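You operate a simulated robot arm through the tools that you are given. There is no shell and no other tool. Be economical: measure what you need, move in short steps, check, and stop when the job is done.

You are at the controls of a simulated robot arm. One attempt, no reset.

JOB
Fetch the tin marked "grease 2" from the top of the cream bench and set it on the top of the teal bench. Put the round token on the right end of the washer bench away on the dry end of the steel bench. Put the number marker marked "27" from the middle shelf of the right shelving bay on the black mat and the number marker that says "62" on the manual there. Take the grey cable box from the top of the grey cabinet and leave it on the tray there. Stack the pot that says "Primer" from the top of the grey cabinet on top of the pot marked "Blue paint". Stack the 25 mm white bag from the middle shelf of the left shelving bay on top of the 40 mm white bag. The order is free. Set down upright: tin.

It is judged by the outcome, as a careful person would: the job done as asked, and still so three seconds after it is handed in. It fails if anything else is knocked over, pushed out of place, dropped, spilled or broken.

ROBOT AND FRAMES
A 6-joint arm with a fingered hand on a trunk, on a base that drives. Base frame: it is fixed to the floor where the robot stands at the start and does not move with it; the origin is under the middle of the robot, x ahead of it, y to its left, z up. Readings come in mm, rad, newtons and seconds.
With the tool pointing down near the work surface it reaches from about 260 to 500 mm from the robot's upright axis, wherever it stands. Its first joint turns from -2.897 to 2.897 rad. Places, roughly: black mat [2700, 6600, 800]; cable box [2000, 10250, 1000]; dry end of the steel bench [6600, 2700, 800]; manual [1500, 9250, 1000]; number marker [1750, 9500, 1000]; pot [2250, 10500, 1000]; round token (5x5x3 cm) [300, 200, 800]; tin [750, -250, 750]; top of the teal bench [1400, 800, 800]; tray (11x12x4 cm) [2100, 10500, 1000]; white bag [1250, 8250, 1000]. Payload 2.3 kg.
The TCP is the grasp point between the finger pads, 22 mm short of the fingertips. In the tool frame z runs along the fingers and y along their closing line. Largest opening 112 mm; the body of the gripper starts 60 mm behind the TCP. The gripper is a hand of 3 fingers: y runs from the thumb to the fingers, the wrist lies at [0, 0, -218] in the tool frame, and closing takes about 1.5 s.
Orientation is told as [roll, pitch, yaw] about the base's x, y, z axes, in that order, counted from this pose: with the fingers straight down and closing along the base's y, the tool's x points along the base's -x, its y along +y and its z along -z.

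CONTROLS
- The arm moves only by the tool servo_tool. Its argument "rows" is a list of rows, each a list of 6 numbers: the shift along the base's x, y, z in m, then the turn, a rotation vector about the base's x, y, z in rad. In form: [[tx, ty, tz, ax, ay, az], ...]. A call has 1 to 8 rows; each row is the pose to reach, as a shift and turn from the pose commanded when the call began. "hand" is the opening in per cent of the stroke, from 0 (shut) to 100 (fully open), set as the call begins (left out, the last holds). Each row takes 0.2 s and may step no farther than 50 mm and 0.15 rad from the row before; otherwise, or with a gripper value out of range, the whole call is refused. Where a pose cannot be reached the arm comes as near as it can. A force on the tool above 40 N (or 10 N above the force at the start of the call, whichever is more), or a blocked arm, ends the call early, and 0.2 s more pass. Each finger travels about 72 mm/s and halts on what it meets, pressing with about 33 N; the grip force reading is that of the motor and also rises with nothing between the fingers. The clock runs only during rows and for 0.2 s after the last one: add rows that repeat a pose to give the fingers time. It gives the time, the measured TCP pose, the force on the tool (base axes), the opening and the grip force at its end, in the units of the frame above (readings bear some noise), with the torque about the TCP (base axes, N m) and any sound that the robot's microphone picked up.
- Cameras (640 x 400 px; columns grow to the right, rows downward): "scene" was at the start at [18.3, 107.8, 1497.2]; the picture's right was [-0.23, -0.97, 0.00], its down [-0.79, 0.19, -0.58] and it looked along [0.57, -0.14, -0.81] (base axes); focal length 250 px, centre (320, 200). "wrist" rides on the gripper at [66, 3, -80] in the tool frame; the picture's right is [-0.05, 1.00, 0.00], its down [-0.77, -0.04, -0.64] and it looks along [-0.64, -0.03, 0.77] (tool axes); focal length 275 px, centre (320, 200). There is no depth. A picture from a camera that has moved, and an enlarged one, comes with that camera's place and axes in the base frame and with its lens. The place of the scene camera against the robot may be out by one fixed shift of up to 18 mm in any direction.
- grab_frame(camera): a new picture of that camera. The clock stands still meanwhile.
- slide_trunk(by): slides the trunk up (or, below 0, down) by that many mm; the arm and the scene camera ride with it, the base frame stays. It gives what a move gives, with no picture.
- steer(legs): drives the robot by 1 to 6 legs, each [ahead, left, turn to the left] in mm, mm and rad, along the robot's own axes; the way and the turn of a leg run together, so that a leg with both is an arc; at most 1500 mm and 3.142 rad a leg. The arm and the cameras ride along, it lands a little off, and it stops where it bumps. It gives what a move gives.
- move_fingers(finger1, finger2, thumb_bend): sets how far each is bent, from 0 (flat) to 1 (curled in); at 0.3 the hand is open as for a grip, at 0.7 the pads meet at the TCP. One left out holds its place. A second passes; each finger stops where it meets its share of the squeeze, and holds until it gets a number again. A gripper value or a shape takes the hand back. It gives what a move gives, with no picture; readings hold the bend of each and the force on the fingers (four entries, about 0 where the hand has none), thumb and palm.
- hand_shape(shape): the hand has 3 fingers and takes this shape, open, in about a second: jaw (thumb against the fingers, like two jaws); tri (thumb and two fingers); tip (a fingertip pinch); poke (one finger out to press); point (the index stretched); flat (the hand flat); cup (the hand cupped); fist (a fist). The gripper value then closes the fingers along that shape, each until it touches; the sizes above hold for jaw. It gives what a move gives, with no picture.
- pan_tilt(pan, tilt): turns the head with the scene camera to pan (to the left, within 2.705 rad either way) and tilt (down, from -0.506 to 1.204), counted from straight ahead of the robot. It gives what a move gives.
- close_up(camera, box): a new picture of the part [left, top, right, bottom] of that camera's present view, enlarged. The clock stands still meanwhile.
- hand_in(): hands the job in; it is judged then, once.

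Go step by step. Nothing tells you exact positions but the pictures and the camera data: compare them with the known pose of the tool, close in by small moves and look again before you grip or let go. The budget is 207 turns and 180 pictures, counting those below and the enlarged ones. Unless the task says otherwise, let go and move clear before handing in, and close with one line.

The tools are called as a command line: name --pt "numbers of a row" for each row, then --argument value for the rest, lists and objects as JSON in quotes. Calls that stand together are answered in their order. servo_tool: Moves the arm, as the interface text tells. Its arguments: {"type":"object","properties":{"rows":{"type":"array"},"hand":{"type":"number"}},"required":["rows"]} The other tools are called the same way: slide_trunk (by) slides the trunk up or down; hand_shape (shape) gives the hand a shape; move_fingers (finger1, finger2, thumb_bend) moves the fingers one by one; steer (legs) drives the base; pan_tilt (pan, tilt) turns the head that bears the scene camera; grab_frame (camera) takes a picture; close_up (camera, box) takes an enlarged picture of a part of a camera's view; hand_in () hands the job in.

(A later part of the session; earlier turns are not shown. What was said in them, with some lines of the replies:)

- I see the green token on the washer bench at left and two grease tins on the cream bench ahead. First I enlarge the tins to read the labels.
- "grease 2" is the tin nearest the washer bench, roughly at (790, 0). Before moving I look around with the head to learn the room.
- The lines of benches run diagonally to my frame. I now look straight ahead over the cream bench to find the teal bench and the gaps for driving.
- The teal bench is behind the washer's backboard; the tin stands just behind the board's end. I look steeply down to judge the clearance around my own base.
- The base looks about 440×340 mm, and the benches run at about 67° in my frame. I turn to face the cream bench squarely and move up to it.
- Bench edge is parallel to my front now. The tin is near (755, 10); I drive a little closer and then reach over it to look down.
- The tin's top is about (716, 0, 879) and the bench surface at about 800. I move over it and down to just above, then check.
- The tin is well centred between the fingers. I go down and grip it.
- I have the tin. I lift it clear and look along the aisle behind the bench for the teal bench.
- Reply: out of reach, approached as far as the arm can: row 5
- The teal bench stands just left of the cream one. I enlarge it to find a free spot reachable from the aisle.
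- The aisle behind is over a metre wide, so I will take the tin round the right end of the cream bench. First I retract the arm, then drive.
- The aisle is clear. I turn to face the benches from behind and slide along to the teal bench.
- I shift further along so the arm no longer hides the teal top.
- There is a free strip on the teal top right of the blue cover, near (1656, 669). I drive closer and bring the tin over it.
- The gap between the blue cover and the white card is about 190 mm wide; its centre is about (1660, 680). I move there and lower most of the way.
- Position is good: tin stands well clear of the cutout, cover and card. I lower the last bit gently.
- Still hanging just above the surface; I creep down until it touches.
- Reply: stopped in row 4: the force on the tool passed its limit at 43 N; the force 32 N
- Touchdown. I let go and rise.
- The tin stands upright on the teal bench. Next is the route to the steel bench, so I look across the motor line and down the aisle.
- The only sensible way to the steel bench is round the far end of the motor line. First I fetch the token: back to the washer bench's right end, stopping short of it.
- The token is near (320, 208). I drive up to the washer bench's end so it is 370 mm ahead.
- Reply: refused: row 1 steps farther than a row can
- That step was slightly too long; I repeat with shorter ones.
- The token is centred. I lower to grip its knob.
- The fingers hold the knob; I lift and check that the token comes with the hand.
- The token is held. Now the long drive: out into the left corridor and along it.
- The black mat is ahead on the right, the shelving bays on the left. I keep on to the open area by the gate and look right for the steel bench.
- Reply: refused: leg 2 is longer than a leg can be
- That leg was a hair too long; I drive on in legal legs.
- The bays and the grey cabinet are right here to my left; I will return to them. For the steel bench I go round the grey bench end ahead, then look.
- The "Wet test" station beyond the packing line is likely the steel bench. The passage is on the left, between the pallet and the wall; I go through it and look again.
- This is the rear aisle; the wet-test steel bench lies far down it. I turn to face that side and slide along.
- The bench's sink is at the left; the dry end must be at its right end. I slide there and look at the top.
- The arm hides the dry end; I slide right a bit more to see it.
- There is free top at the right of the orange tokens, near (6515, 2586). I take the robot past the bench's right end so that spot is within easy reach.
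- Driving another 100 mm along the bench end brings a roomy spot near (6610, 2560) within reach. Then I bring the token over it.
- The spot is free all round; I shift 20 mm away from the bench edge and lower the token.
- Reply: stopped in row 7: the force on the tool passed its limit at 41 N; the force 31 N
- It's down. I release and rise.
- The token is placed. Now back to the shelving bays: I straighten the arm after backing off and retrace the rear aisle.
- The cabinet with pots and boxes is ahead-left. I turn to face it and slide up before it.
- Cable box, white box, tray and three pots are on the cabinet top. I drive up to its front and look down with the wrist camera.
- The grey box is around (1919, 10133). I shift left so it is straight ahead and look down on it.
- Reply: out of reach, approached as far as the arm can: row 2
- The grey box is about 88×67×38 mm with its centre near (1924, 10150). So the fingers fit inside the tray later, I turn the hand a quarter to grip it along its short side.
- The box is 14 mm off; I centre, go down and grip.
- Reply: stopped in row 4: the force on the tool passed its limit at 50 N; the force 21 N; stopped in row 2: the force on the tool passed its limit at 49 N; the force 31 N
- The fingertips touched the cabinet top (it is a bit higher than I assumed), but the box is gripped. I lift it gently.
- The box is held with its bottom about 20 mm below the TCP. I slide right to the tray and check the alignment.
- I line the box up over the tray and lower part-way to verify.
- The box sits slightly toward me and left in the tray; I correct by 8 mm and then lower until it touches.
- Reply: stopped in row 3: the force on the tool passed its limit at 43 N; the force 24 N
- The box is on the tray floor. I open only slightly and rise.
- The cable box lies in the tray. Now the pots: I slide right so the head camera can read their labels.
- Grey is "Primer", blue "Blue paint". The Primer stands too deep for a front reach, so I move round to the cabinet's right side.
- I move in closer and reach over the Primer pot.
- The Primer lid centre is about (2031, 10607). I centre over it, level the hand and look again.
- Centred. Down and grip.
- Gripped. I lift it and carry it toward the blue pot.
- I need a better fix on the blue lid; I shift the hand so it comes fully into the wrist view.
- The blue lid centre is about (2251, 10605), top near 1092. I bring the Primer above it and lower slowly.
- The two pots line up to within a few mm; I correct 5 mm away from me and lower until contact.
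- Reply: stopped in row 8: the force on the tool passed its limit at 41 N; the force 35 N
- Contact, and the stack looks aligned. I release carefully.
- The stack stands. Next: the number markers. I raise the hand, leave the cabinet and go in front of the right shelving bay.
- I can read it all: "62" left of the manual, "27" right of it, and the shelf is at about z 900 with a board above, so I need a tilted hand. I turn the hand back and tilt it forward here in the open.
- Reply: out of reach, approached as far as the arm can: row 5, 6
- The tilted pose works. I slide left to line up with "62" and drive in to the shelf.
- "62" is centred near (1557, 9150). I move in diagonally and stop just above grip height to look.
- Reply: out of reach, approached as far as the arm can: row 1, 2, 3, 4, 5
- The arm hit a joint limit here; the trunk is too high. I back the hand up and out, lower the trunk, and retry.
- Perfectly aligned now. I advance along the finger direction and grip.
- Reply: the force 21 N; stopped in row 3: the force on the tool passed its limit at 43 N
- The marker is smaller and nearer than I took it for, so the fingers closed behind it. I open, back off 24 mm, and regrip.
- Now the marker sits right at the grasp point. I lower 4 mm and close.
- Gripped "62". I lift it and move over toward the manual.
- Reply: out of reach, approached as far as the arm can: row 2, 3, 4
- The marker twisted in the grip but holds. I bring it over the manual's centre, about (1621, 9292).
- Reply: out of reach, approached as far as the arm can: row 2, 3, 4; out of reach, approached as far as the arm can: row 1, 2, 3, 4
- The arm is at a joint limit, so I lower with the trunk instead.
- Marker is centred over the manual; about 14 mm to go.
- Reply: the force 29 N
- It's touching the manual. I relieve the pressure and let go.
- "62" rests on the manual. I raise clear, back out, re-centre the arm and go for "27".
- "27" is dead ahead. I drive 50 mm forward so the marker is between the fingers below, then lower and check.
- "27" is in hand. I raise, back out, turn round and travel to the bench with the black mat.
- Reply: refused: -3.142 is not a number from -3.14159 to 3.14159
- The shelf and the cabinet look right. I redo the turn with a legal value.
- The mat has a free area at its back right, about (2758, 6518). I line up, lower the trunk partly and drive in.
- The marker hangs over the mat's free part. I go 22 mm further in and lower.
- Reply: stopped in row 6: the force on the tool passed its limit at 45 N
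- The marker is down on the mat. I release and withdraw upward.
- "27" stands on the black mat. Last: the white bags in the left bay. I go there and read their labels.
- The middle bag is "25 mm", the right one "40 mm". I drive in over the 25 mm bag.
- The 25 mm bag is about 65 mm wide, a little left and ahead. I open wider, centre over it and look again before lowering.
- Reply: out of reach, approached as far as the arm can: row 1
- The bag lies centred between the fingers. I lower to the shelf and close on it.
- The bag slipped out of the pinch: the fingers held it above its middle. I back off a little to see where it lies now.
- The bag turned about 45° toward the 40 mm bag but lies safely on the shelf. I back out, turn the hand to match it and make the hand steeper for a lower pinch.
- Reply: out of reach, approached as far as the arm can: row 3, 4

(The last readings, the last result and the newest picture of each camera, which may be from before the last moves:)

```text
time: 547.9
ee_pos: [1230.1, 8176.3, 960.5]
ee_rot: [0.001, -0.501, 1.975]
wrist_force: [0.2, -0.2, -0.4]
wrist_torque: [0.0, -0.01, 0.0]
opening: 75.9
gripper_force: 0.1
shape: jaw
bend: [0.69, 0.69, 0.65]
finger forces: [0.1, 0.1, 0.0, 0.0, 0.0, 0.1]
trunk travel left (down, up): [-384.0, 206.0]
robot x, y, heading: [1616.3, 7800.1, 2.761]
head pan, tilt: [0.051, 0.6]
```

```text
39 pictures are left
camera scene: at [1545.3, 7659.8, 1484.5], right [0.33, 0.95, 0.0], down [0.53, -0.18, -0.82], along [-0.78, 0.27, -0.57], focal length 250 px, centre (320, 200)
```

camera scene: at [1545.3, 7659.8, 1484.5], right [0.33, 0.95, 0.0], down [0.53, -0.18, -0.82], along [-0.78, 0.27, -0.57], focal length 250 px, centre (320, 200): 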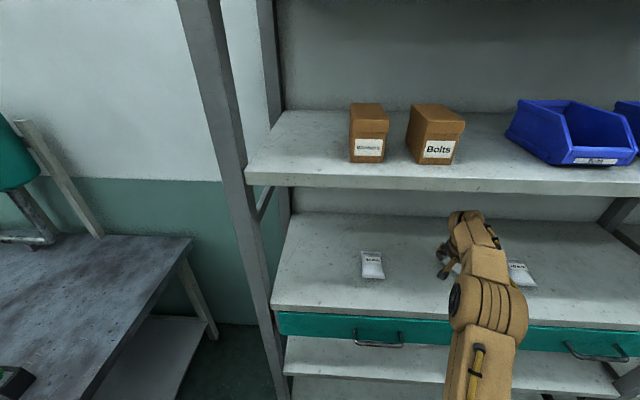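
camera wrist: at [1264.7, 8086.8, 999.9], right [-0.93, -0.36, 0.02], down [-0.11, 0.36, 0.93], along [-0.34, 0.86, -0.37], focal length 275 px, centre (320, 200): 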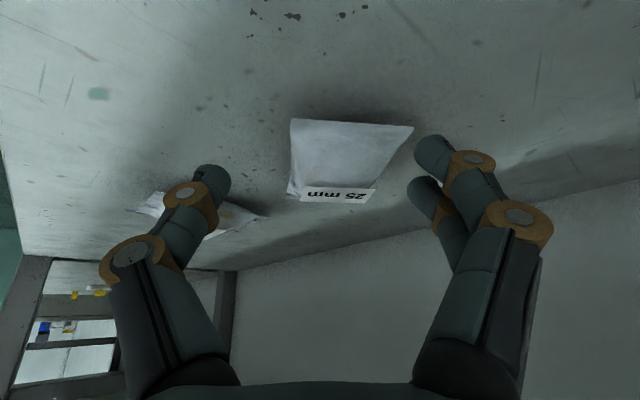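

The bag is lined up with the hand now. I move over it.

servo_tool --pt "-0.012 -0.005 0 0 0 0" --pt "-0.018 0.01 -0.004 0 0 0" --pt "-0.025 0.026 -0.008 0 0 0" --pt "-0.032 0.043 -0.012 0 0 0" --pt "-0.032 0.043 -0.012 0 0 0" --hand 70

grab_frame --camera "wrist"

```text
time: 549.1
ee_pos: [1204.5, 8209.4, 943.9]
ee_rot: [0.001, -0.501, 1.976]
wrist_force: [-0.3, -0.6, 0.6]
wrist_torque: [-0.01, 0.03, 0.04]
opening: 78.1
gripper_force: 0.0
shape: jaw
bend: [0.67, 0.67, 0.64]
finger forces: [0.1, 0.0, 0.1, 0.0, 0.0, 0.0]
out of reach, approached as far as the arm can: row 4, 5
trunk travel left (down, up): [-384.0, 206.0]
robot x, y, heading: [1617.9, 7798.6, 2.76]
head pan, tilt: [0.051, 0.6]
```

```text
38 pictures are left
camera wrist: at [1239.5, 8120.0, 984.6], right [-0.93, -0.36, 0.02], down [-0.11, 0.36, 0.93], along [-0.34, 0.86, -0.37], focal length 275 px, centre (320, 200)
```

wrist: 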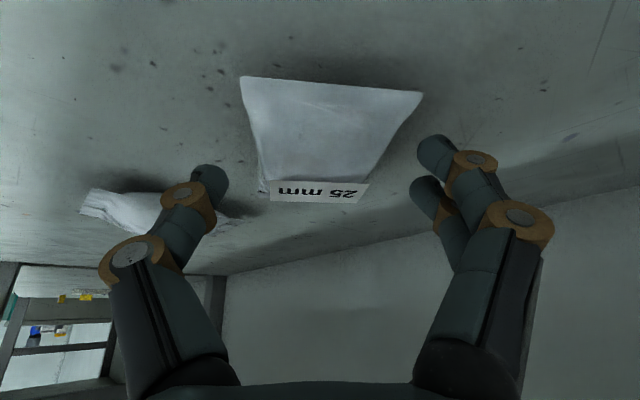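

The arm is at its reach limit, so I use the base for the last 14 mm and the trunk for the height.

steer --legs '[[10, -11, 0]]'

slide_trunk --by -6

grab_frame --camera "wrist"

```text
time: 549.9
ee_pos: [1198.1, 8225.5, 944.5]
ee_rot: [0.004, -0.502, 1.974]
wrist_force: [-0.1, 0.7, 0.0]
wrist_torque: [0.02, -0.01, -0.02]
opening: 78.1
gripper_force: 0.0
shape: jaw
bend: [0.67, 0.67, 0.64]
finger forces: [0.0, 0.0, 0.0, 0.1, 0.0, 0.0]
trunk travel left (down, up): [-384.0, 206.0]
robot x, y, heading: [1615.9, 7813.0, 2.756]
head pan, tilt: [0.051, 0.6]
```

```text
time: 550.4
ee_pos: [1198.5, 8222.9, 938.2]
ee_rot: [0.003, -0.502, 1.975]
wrist_force: [-0.4, -0.3, 0.1]
wrist_torque: [0.03, 0.03, -0.01]
opening: 78.0
gripper_force: 0.1
shape: jaw
bend: [0.67, 0.67, 0.64]
finger forces: [0.1, 0.0, 0.1, 0.1, 0.1, 0.0]
trunk travel left (down, up): [-378.0, 212.0]
robot x, y, heading: [1612.1, 7812.9, 2.759]
head pan, tilt: [0.051, 0.6]
```

```text
37 pictures are left
camera wrist: at [1234.3, 8134.0, 978.9], right [-0.93, -0.36, 0.03], down [-0.11, 0.35, 0.93], along [-0.34, 0.86, -0.37], focal length 275 px, centre (320, 200)
```

wrist: 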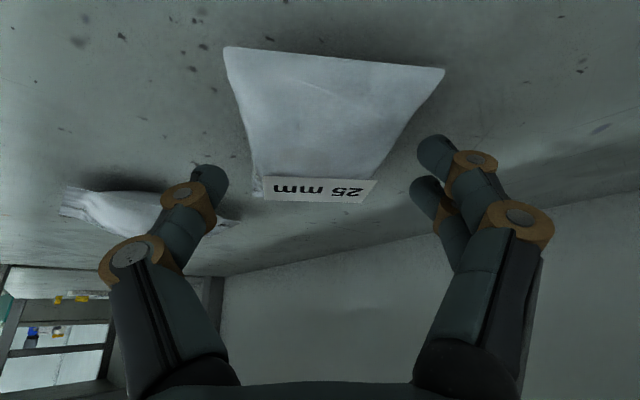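

Centred. I lower 5 mm more and close.

slide_trunk --by -5

servo_tool --pt "0 0 0 0 0 0" --pt "0 0 0 0 0 0" --pt "0 0 0 0 0 0" --pt "0 0 0 0 0 0" --pt "0 0 0 0 0 0" --pt "0 0 0 0 0 0" --hand 10

slide_trunk --by 8

grab_frame --camera "wrist"

```text
time: 551.0
ee_pos: [1199.1, 8224.0, 934.2]
ee_rot: [0.003, -0.504, 1.975]
wrist_force: [-0.8, -0.1, -0.2]
wrist_torque: [-0.02, -0.03, -0.01]
opening: 78.2
gripper_force: 0.1
shape: jaw
bend: [0.67, 0.67, 0.64]
finger forces: [0.0, 0.0, 0.1, 0.0, 0.0, 0.1]
trunk travel left (down, up): [-373.0, 217.0]
robot x, y, heading: [1613.1, 7815.7, 2.762]
head pan, tilt: [0.051, 0.6]
```

```text
time: 552.4
ee_pos: [1198.0, 8222.9, 934.9]
ee_rot: [0.003, -0.505, 1.974]
wrist_force: [-1.8, 1.5, 8.7]
wrist_torque: [0.16, -0.13, 0.02]
opening: 49.6
gripper_force: 33.1
shape: jaw
bend: [0.73, 0.74, 0.7]
finger forces: [15.2, 14.1, 0.0, 0.0, 28.1, 0.0]
trunk travel left (down, up): [-373.0, 217.0]
robot x, y, heading: [1613.4, 7815.5, 2.765]
head pan, tilt: [0.051, 0.6]
```

```text
time: 552.9
ee_pos: [1199.4, 8223.9, 941.4]
ee_rot: [0.003, -0.501, 1.973]
wrist_force: [0.7, -0.8, -1.2]
wrist_torque: [0.02, 0.01, -0.02]
opening: 46.3
gripper_force: 33.2
shape: jaw
bend: [0.73, 0.74, 0.7]
finger forces: [14.0, 12.8, 0.0, 0.0, 24.2, 0.0]
trunk travel left (down, up): [-381.0, 209.0]
robot x, y, heading: [1612.2, 7813.6, 2.766]
head pan, tilt: [0.051, 0.6]
```

```text
36 pictures are left
camera wrist: at [1234.2, 8134.0, 981.5], right [-0.93, -0.36, 0.02], down [-0.11, 0.36, 0.93], along [-0.34, 0.86, -0.37], focal length 275 px, centre (320, 200)
```

wrist: 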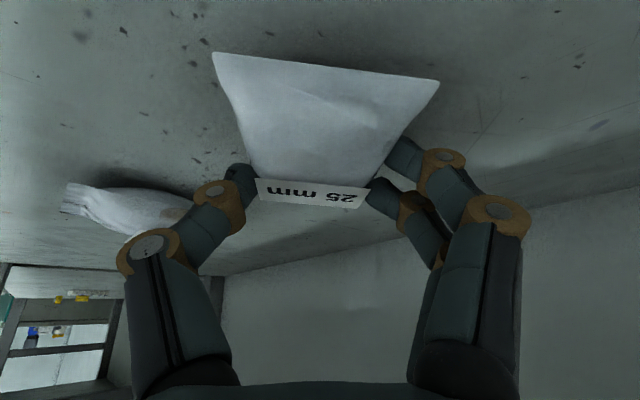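

The fingers hold the bag by its far end, where it tapers. I set it back down, open, move 25 mm toward its middle and grip again.

slide_trunk --by -8

servo_tool --pt "0 0 0 0 0 0" --pt "0 0 0 0 0 0" --pt "0 0 0 0 0 0" --pt "0.0049 -0.0115 0 0 0 0" --pt "0.01 -0.023 0 0 0 0" --pt "0.0105 -0.0245 0 0 0 0" --pt "0.0105 -0.0245 0 0 0 0" --hand 72

grab_frame --camera "wrist"

```text
time: 553.5
ee_pos: [1199.5, 8224.2, 938.5]
ee_rot: [0.004, -0.508, 1.975]
wrist_force: [-4.5, 4.7, 23.4]
wrist_torque: [0.44, -0.31, 0.09]
opening: 47.0
gripper_force: 33.1
shape: jaw
bend: [0.73, 0.74, 0.7]
finger forces: [17.2, 17.3, 0.0, 0.1, 37.8, 0.0]
trunk travel left (down, up): [-373.0, 217.0]
robot x, y, heading: [1614.3, 7814.1, 2.757]
head pan, tilt: [0.051, 0.6]
```

```text
time: 555.1
ee_pos: [1208.1, 8199.4, 934.2]
ee_rot: [0.003, -0.504, 1.974]
wrist_force: [0.4, 0.0, 0.0]
wrist_torque: [0.0, 0.01, -0.06]
opening: 80.5
gripper_force: 0.0
shape: jaw
bend: [0.66, 0.66, 0.62]
finger forces: [0.1, 0.0, 0.1, 0.0, 0.0, 0.0]
out of reach, approached as far as the arm can: row 4
trunk travel left (down, up): [-373.0, 217.0]
robot x, y, heading: [1612.2, 7814.1, 2.763]
head pan, tilt: [0.051, 0.6]
```

```text
35 pictures are left
camera wrist: at [1244.5, 8109.2, 974.1], right [-0.93, -0.36, 0.03], down [-0.11, 0.35, 0.93], along [-0.34, 0.86, -0.37], focal length 275 px, centre (320, 200)
```

wrist: 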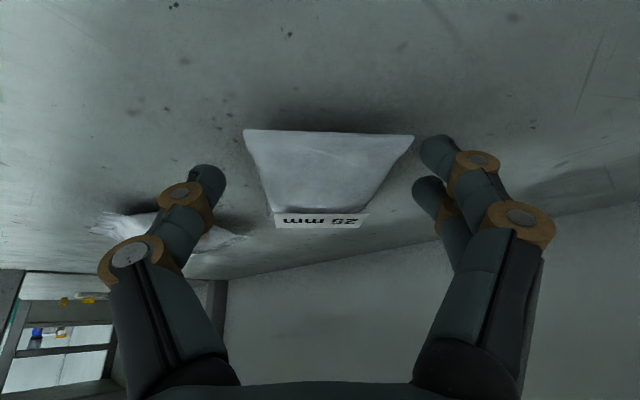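

servo_tool --pt "0.0028 -0.0065 0 0 0 0" --pt "0.0028 -0.0065 -0.001 0 0 0"

servo_tool --pt "0 0 0 0 0 0" --pt "0 0 0 0 0 0" --pt "0 0 0 0 0 0" --pt "0 0 0 0 0 0" --pt "0 0 0 0 0 0" --pt "0 0 0 0 0 0" --hand 10

slide_trunk --by 10

grab_frame --camera "wrist"

```text
time: 555.7
ee_pos: [1211.9, 8192.8, 933.0]
ee_rot: [0.005, -0.502, 1.973]
wrist_force: [-0.5, -0.1, 0.3]
wrist_torque: [0.05, 0.0, 0.0]
opening: 80.3
gripper_force: 0.0
shape: jaw
bend: [0.66, 0.66, 0.62]
finger forces: [0.0, 0.1, 0.0, 0.1, 0.0, 0.0]
trunk travel left (down, up): [-373.0, 217.0]
robot x, y, heading: [1611.8, 7816.6, 2.76]
head pan, tilt: [0.051, 0.6]
```

```text
time: 557.1
ee_pos: [1211.7, 8191.1, 932.8]
ee_rot: [0.003, -0.502, 1.973]
wrist_force: [-0.2, -0.1, 0.6]
wrist_torque: [-0.04, 0.0, -0.04]
opening: 41.5
gripper_force: 32.9
shape: jaw
bend: [0.74, 0.72, 0.7]
finger forces: [21.7, 25.7, 0.1, 0.0, 29.5, 0.1]
trunk travel left (down, up): [-373.0, 217.0]
robot x, y, heading: [1611.0, 7811.4, 2.762]
head pan, tilt: [0.051, 0.6]
```

```text
time: 557.7
ee_pos: [1212.9, 8193.1, 942.7]
ee_rot: [0.004, -0.504, 1.973]
wrist_force: [-0.6, 0.4, -1.8]
wrist_torque: [-0.07, 0.0, -0.01]
opening: 41.3
gripper_force: 32.4
shape: jaw
bend: [0.74, 0.72, 0.7]
finger forces: [22.1, 25.0, 0.0, 0.0, 29.3, 0.0]
trunk travel left (down, up): [-383.0, 207.0]
robot x, y, heading: [1611.6, 7809.6, 2.762]
head pan, tilt: [0.051, 0.6]
```

```text
34 pictures are left
camera wrist: at [1247.4, 8103.1, 982.6], right [-0.93, -0.36, 0.03], down [-0.11, 0.35, 0.93], along [-0.34, 0.86, -0.37], focal length 275 px, centre (320, 200)
```

wrist: 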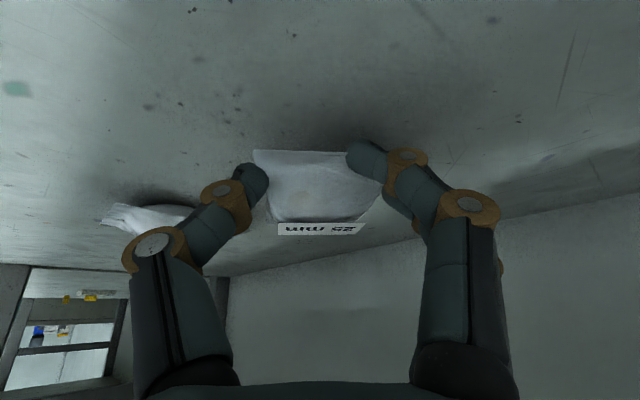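

Now it holds firmly. I lift further, back out of the shelf, and turn the bag to match the 40 mm bag.

slide_trunk --by 30

steer --legs '[[-230, 0, 0]]'

servo_tool --pt "-0.011 -0.028 0 0 0 0.13" --pt "-0.022 -0.056 0 0 0 0.26" --pt "-0.033 -0.084 0 0 0 0.39" --pt "-0.045 -0.112 0 0 0 0.52" --pt "-0.056 -0.139 0 0 0 0.65" --pt "-0.067 -0.167 0 0 0 0.77" --pt "-0.067 -0.167 0 0 0 0.77"

pan_tilt --pan -0.25 --tilt 0.6

grab_frame --camera "scene"

grab_frame --camera "wrist"

```text
time: 558.4
ee_pos: [1211.6, 8194.3, 971.7]
ee_rot: [0.004, -0.503, 1.974]
wrist_force: [-0.4, -0.1, -1.1]
wrist_torque: [-0.05, 0.0, 0.02]
opening: 41.5
gripper_force: 32.6
shape: jaw
bend: [0.74, 0.72, 0.7]
finger forces: [22.1, 25.0, 0.0, 0.0, 29.3, 0.0]
trunk travel left (down, up): [-413.0, 177.0]
robot x, y, heading: [1614.3, 7813.8, 2.758]
head pan, tilt: [0.051, 0.6]
```

```text
time: 560.2
ee_pos: [1426.8, 8106.7, 973.5]
ee_rot: [0.004, -0.502, 1.973]
wrist_force: [0.2, 0.2, -1.0]
wrist_torque: [-0.06, -0.03, 0.02]
opening: 41.2
gripper_force: 33.2
shape: jaw
bend: [0.74, 0.72, 0.7]
finger forces: [21.9, 25.0, 0.0, 0.0, 29.4, 0.1]
trunk travel left (down, up): [-413.0, 177.0]
robot x, y, heading: [1830.3, 7724.5, 2.762]
head pan, tilt: [0.051, 0.6]
```

```text
time: 561.8
ee_pos: [1358.6, 7939.4, 972.5]
ee_rot: [0.003, -0.502, 2.744]
wrist_force: [-0.4, 0.3, -1.9]
wrist_torque: [0.01, -0.05, 0.01]
opening: 40.8
gripper_force: 33.2
shape: jaw
bend: [0.74, 0.72, 0.7]
finger forces: [21.6, 25.4, 0.1, 0.1, 29.1, 0.1]
trunk travel left (down, up): [-413.0, 177.0]
robot x, y, heading: [1828.5, 7727.4, 2.762]
head pan, tilt: [0.051, 0.6]
```

```text
time: 562.6
ee_pos: [1359.3, 7938.9, 972.6]
ee_rot: [0.003, -0.502, 2.747]
wrist_force: [-0.1, 0.1, -1.2]
wrist_torque: [-0.04, -0.1, -0.02]
opening: 40.7
gripper_force: 32.7
shape: jaw
bend: [0.74, 0.72, 0.7]
finger forces: [21.6, 25.3, 0.0, 0.0, 29.2, 0.0]
trunk travel left (down, up): [-413.0, 177.0]
robot x, y, heading: [1827.8, 7727.8, 2.758]
head pan, tilt: [-0.25, 0.6]
```

```text
33 pictures are left
camera scene: at [1766.8, 7611.0, 1513.5], right [0.59, 0.81, 0.0], down [0.46, -0.33, -0.82], along [-0.67, 0.49, -0.57], focal length 250 px, centre (320, 200)
```

scene: 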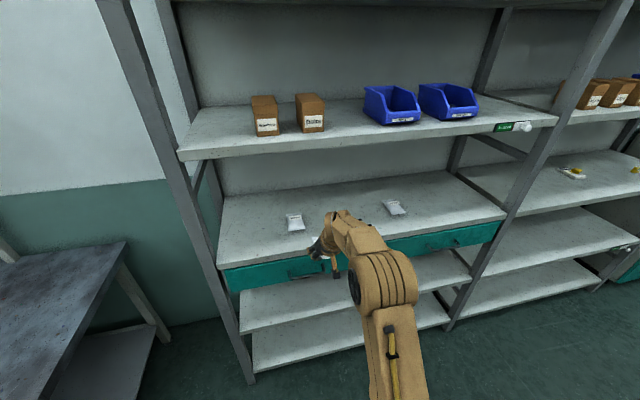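

```text
32 pictures are left
camera wrist: at [1447.2, 7899.4, 1012.8], right [-0.42, -0.91, 0.03], down [-0.33, 0.18, 0.93], along [-0.85, 0.38, -0.37], focal length 275 px, centre (320, 200)
```

wrist: 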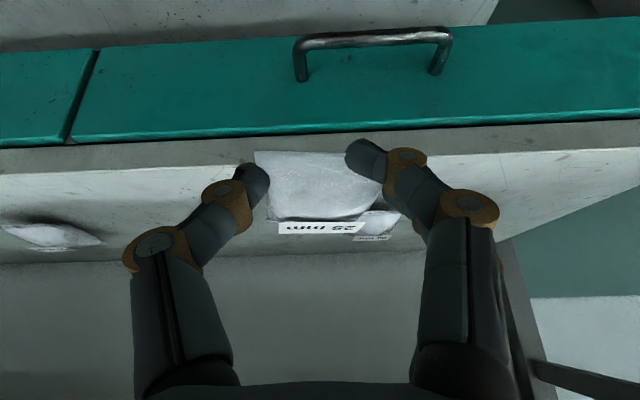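

The 40 mm bag is about 330 mm to the right. I slide over and move in partly to see it in the wrist view.

steer --legs '[[0, -325, 0], [110, 0, 0]]'

grab_frame --camera "wrist"

```text
time: 565.5
ee_pos: [1376.1, 8283.3, 971.9]
ee_rot: [0.002, -0.502, 2.745]
wrist_force: [0.9, 0.3, -1.1]
wrist_torque: [-0.03, -0.03, 0.02]
opening: 41.0
gripper_force: 33.1
shape: jaw
bend: [0.74, 0.72, 0.7]
finger forces: [21.6, 25.3, 0.0, 0.1, 29.2, 0.0]
trunk travel left (down, up): [-413.0, 177.0]
robot x, y, heading: [1846.8, 8069.7, 2.762]
head pan, tilt: [-0.25, 0.6]
```

```text
31 pictures are left
camera wrist: at [1464.4, 8243.2, 1012.4], right [-0.42, -0.91, 0.03], down [-0.33, 0.18, 0.93], along [-0.85, 0.38, -0.37], focal length 275 px, centre (320, 200)
```

wrist: 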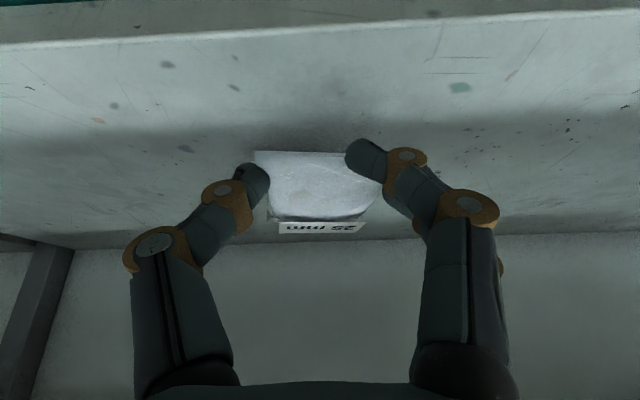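

close_up --camera "wrist" --box '[220, 130, 420, 255]'

close_up --camera "scene" --box '[220, 140, 460, 290]'

```text
3.20 times, centred on (320, 192) of wrist
camera zoom: at [1464.4, 8243.2, 1012.4], right [-0.42, -0.91, 0.03], down [-0.33, 0.18, 0.93], along [-0.85, 0.38, -0.37], focal length 881 px, centre (320, 224)
```

zoom: 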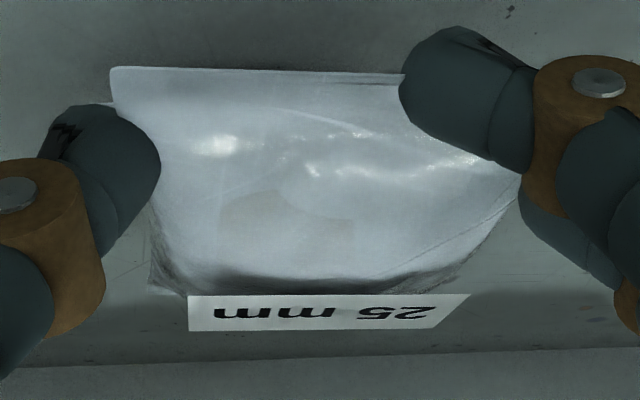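

```text
2.67 times, centred on (340, 215) of scene
camera zoom: at [1783.7, 7955.2, 1513.4], right [0.59, 0.81, 0.0], down [0.46, -0.33, -0.82], along [-0.67, 0.49, -0.57], focal length 666 px, centre (267, 160)
```

zoom: 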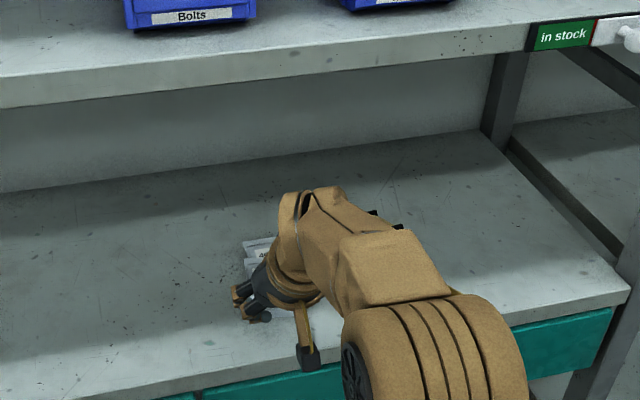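

The held bag hides the 40 mm bag from the wrist camera. I raise the trunk 100 mm here, outside the shelf, to look over it.

slide_trunk --by 100

grab_frame --camera "wrist"

```text
time: 566.9
ee_pos: [1376.7, 8282.3, 1072.3]
ee_rot: [0.004, -0.503, 2.745]
wrist_force: [0.0, 0.0, -1.3]
wrist_torque: [-0.01, -0.04, 0.0]
opening: 40.9
gripper_force: 32.8
shape: jaw
bend: [0.74, 0.72, 0.7]
finger forces: [21.4, 25.3, 0.0, 0.1, 29.0, 0.0]
trunk travel left (down, up): [-513.0, 77.0]
robot x, y, heading: [1845.4, 8076.4, 2.759]
head pan, tilt: [-0.25, 0.6]
```

```text
28 pictures are left
camera wrist: at [1465.1, 8242.9, 1112.7], right [-0.42, -0.91, 0.03], down [-0.33, 0.18, 0.93], along [-0.85, 0.38, -0.37], focal length 275 px, centre (320, 200)
```

wrist: 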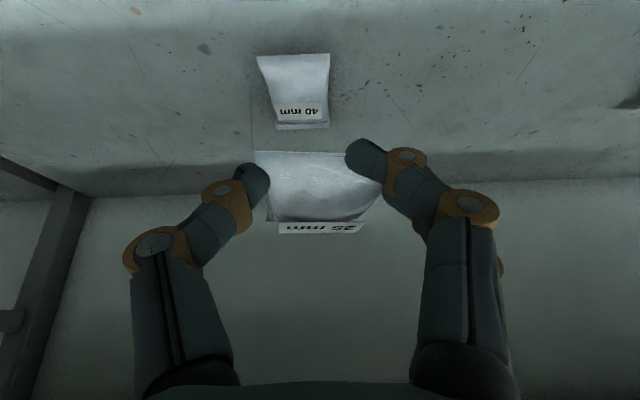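

Now I see the 40 mm bag clearly: 20 mm to the left in this view and 84 mm ahead of the held bag. I lower back to just above its height and drive in.

slide_trunk --by -82

steer --legs '[[82, -20, 0]]'

close_up --camera "wrist" --box '[220, 110, 420, 260]'

```text
time: 568.0
ee_pos: [1377.8, 8283.8, 991.7]
ee_rot: [0.004, -0.503, 2.745]
wrist_force: [-0.6, -0.6, -1.2]
wrist_torque: [-0.01, -0.05, -0.03]
opening: 40.7
gripper_force: 33.0
shape: jaw
bend: [0.74, 0.72, 0.7]
finger forces: [21.6, 25.3, 0.0, 0.1, 29.0, 0.0]
trunk travel left (down, up): [-431.0, 159.0]
robot x, y, heading: [1847.4, 8077.8, 2.762]
head pan, tilt: [-0.25, 0.6]
```

```text
time: 569.1
ee_pos: [1309.2, 8331.9, 990.2]
ee_rot: [0.001, -0.502, 2.743]
wrist_force: [-0.4, 0.3, -1.8]
wrist_torque: [-0.03, -0.07, -0.01]
opening: 41.1
gripper_force: 33.0
shape: jaw
bend: [0.74, 0.72, 0.7]
finger forces: [21.4, 25.3, 0.0, 0.0, 29.0, 0.0]
trunk travel left (down, up): [-431.0, 159.0]
robot x, y, heading: [1777.9, 8121.0, 2.759]
head pan, tilt: [-0.25, 0.6]
```

```text
2.67 times, centred on (320, 185) of wrist
camera zoom: at [1396.5, 8292.5, 1030.4], right [-0.42, -0.91, 0.03], down [-0.33, 0.18, 0.93], along [-0.85, 0.38, -0.37], focal length 734 px, centre (320, 240)
```

zoom: 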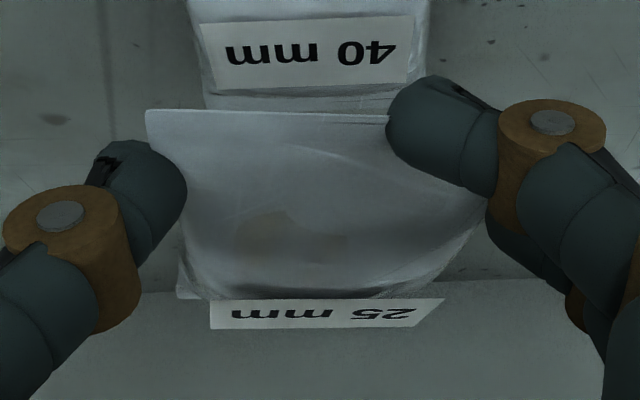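

The bags overlap squarely in plan. I lower onto it with the trunk, step by step.

slide_trunk --by -22

slide_trunk --by -6

grab_frame --camera "wrist"

```text
time: 569.8
ee_pos: [1308.6, 8332.1, 968.2]
ee_rot: [0.001, -0.503, 2.744]
wrist_force: [0.0, 0.8, -1.2]
wrist_torque: [-0.04, -0.04, 0.01]
opening: 40.8
gripper_force: 33.6
shape: jaw
bend: [0.74, 0.72, 0.7]
finger forces: [21.5, 25.3, 0.0, 0.0, 29.0, 0.0]
trunk travel left (down, up): [-409.0, 181.0]
robot x, y, heading: [1779.5, 8121.2, 2.757]
head pan, tilt: [-0.25, 0.6]
```

```text
time: 570.4
ee_pos: [1308.6, 8331.3, 962.0]
ee_rot: [0.003, -0.502, 2.742]
wrist_force: [0.3, 0.5, -1.0]
wrist_torque: [0.01, 0.0, -0.04]
opening: 40.7
gripper_force: 32.8
shape: jaw
bend: [0.74, 0.72, 0.7]
finger forces: [20.8, 25.8, 0.0, 0.0, 28.9, 0.1]
trunk travel left (down, up): [-403.0, 187.0]
robot x, y, heading: [1772.8, 8123.1, 2.758]
head pan, tilt: [-0.25, 0.6]
```

```text
26 pictures are left
camera wrist: at [1397.2, 8292.0, 1002.9], right [-0.42, -0.91, 0.03], down [-0.33, 0.18, 0.93], along [-0.85, 0.38, -0.37], focal length 275 px, centre (320, 200)
```

wrist: 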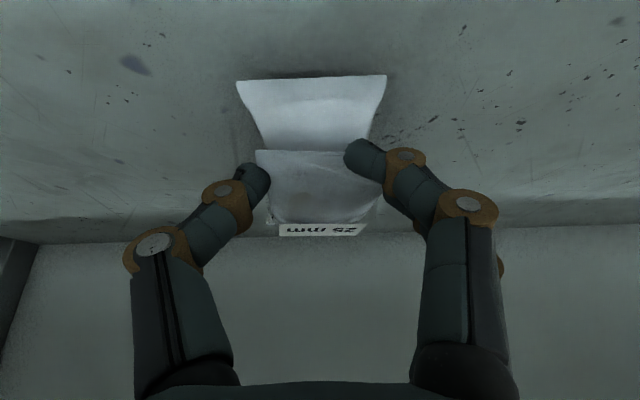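

slide_trunk --by -5

slide_trunk --by -5

```text
time: 570.9
ee_pos: [1308.9, 8332.1, 960.7]
ee_rot: [0.003, -0.509, 2.746]
wrist_force: [0.2, 2.2, 17.4]
wrist_torque: [-0.18, 0.39, -0.05]
opening: 40.7
gripper_force: 33.0
shape: jaw
bend: [0.75, 0.73, 0.71]
finger forces: [15.4, 31.4, 0.0, 0.0, 29.8, 0.0]
trunk travel left (down, up): [-398.0, 192.0]
robot x, y, heading: [1777.5, 8121.3, 2.761]
head pan, tilt: [-0.25, 0.6]
```

```text
time: 571.4
ee_pos: [1310.0, 8331.1, 952.4]
ee_rot: [0.003, -0.5, 2.743]
wrist_force: [-1.3, 0.3, 10.7]
wrist_torque: [-0.16, 0.35, 0.04]
opening: 37.4
gripper_force: 33.2
shape: jaw
bend: [0.79, 0.71, 0.73]
finger forces: [0.1, 25.2, 0.0, 0.1, 23.6, 0.1]
trunk travel left (down, up): [-393.0, 197.0]
robot x, y, heading: [1776.4, 8118.1, 2.758]
head pan, tilt: [-0.25, 0.6]
```

It rests on the 40 mm bag. I check and then open.

grab_frame --camera "wrist"

slide_trunk --by 3

servo_tool --pt "0 0 0 0 0 0" --pt "0 0 0 0 0 0" --pt "0 0 0 0 0 0" --pt "0 0 0 0 0 0" --hand 70

slide_trunk --by 35

grab_frame --camera "wrist"

```text
25 pictures are left
camera wrist: at [1399.0, 8291.0, 992.6], right [-0.42, -0.91, 0.03], down [-0.33, 0.18, 0.93], along [-0.85, 0.38, -0.37], focal length 275 px, centre (320, 200)
```

wrist: 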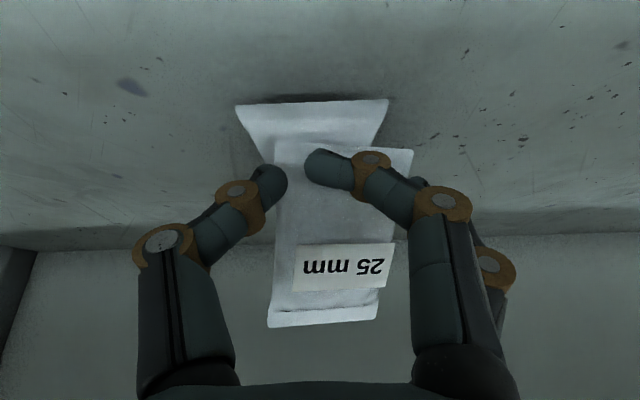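

```text
time: 572.0
ee_pos: [1309.8, 8330.5, 956.0]
ee_rot: [0.005, -0.502, 2.744]
wrist_force: [-0.4, 0.5, 1.7]
wrist_torque: [0.01, 0.05, -0.02]
opening: 37.5
gripper_force: 32.9
shape: jaw
bend: [0.79, 0.71, 0.73]
finger forces: [2.4, 20.6, 0.1, 0.0, 23.4, 0.0]
trunk travel left (down, up): [-396.0, 194.0]
robot x, y, heading: [1777.8, 8122.2, 2.757]
head pan, tilt: [-0.25, 0.6]
```

```text
time: 573.0
ee_pos: [1309.1, 8333.4, 955.7]
ee_rot: [0.004, -0.502, 2.744]
wrist_force: [-0.6, 0.2, 0.3]
wrist_torque: [-0.01, 0.02, 0.0]
opening: 78.3
gripper_force: 0.0
shape: jaw
bend: [0.67, 0.67, 0.64]
finger forces: [0.0, 0.0, 0.1, 0.0, 0.0, 0.1]
trunk travel left (down, up): [-396.0, 194.0]
robot x, y, heading: [1779.1, 8122.2, 2.758]
head pan, tilt: [-0.25, 0.6]
```

```text
time: 573.7
ee_pos: [1308.9, 8332.6, 992.0]
ee_rot: [0.004, -0.504, 2.744]
wrist_force: [0.3, -0.3, -0.5]
wrist_torque: [0.04, -0.01, -0.02]
opening: 78.5
gripper_force: 0.1
shape: jaw
bend: [0.67, 0.67, 0.64]
finger forces: [0.0, 0.1, 0.1, 0.0, 0.0, 0.0]
trunk travel left (down, up): [-431.0, 159.0]
robot x, y, heading: [1777.2, 8118.7, 2.761]
head pan, tilt: [-0.25, 0.6]
```

```text
24 pictures are left
camera wrist: at [1397.3, 8291.9, 1030.9], right [-0.42, -0.91, 0.03], down [-0.33, 0.18, 0.93], along [-0.85, 0.38, -0.37], focal length 275 px, centre (320, 200)
```

wrist: 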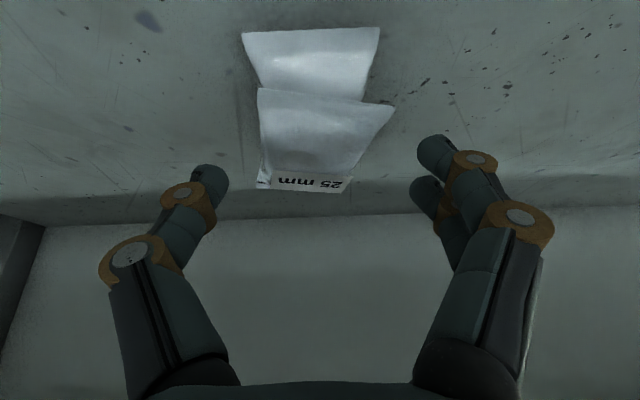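

The 25 mm bag lies on the 40 mm bag. I back out of the shelf and check from the head camera.

steer --legs '[[-300, 0, 0], [0, -180, 0]]'

pan_tilt --pan 0.15 --tilt 0.6

grab_frame --camera "scene"

```text
time: 576.9
ee_pos: [1652.3, 8386.8, 991.1]
ee_rot: [0.002, -0.502, 2.749]
wrist_force: [0.9, -0.5, -1.1]
wrist_torque: [-0.03, -0.01, 0.01]
opening: 78.0
gripper_force: 0.0
shape: jaw
bend: [0.67, 0.67, 0.64]
finger forces: [0.0, 0.0, 0.0, 0.1, 0.0, 0.0]
trunk travel left (down, up): [-431.0, 159.0]
robot x, y, heading: [2121.2, 8175.7, 2.767]
head pan, tilt: [-0.25, 0.6]
```

```text
time: 577.8
ee_pos: [1651.7, 8388.4, 992.0]
ee_rot: [0.003, -0.504, 2.749]
wrist_force: [-0.1, 0.6, 0.4]
wrist_torque: [0.02, 0.05, -0.06]
opening: 78.1
gripper_force: 0.0
shape: jaw
bend: [0.67, 0.67, 0.64]
finger forces: [0.0, 0.0, 0.0, 0.0, 0.0, 0.0]
trunk travel left (down, up): [-431.0, 159.0]
robot x, y, heading: [2121.1, 8178.5, 2.766]
head pan, tilt: [0.15, 0.6]
```

```text
23 pictures are left
camera scene: at [2046.2, 8028.9, 1531.5], right [0.23, 0.97, 0.0], down [0.55, -0.13, -0.83], along [-0.8, 0.19, -0.56], focal length 250 px, centre (320, 200)
```

scene: 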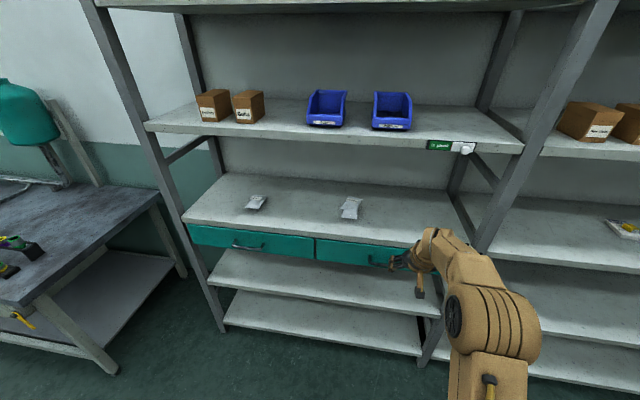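

close_up --camera "scene" --box '[310, 180, 390, 230]'

close_up --camera "scene" --box '[580, 200, 640, 240]'

```text
8.00 times, centred on (350, 205) of scene
camera zoom: at [2046.2, 8028.9, 1531.5], right [0.23, 0.97, 0.0], down [0.55, -0.13, -0.83], along [-0.8, 0.19, -0.56], focal length 1997 px, centre (80, 160)
```

zoom: 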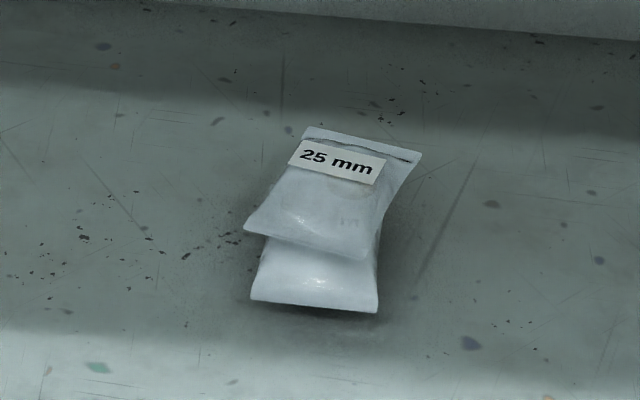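

```text
10.00 times, centred on (610, 220) of scene
camera zoom: at [2046.2, 8028.9, 1531.5], right [0.23, 0.97, 0.0], down [0.55, -0.13, -0.83], along [-0.8, 0.19, -0.56], focal length 2496 px, centre (-2580, 0)
```

zoom: 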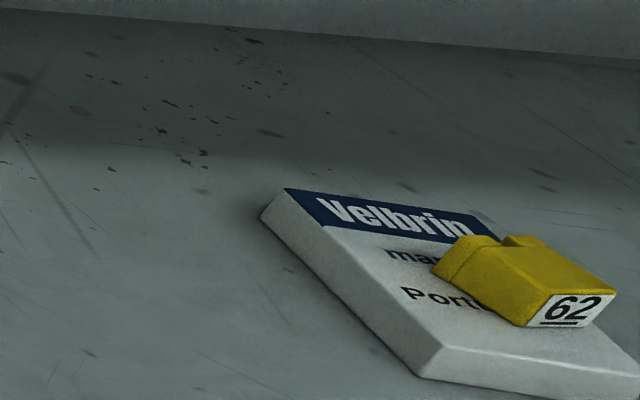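

Everything stands as asked: the 25 mm bag lies on the 40 mm bag, "62" is on the manual, and the hand is clear. I hand the job in.

hand_in

```text
The job is handed in.
```

All seven moves are done and the job is handed in. The "62" marker lies on its side on the manual, and the 25 mm bag slipped from my first grip but stayed on the shelf.
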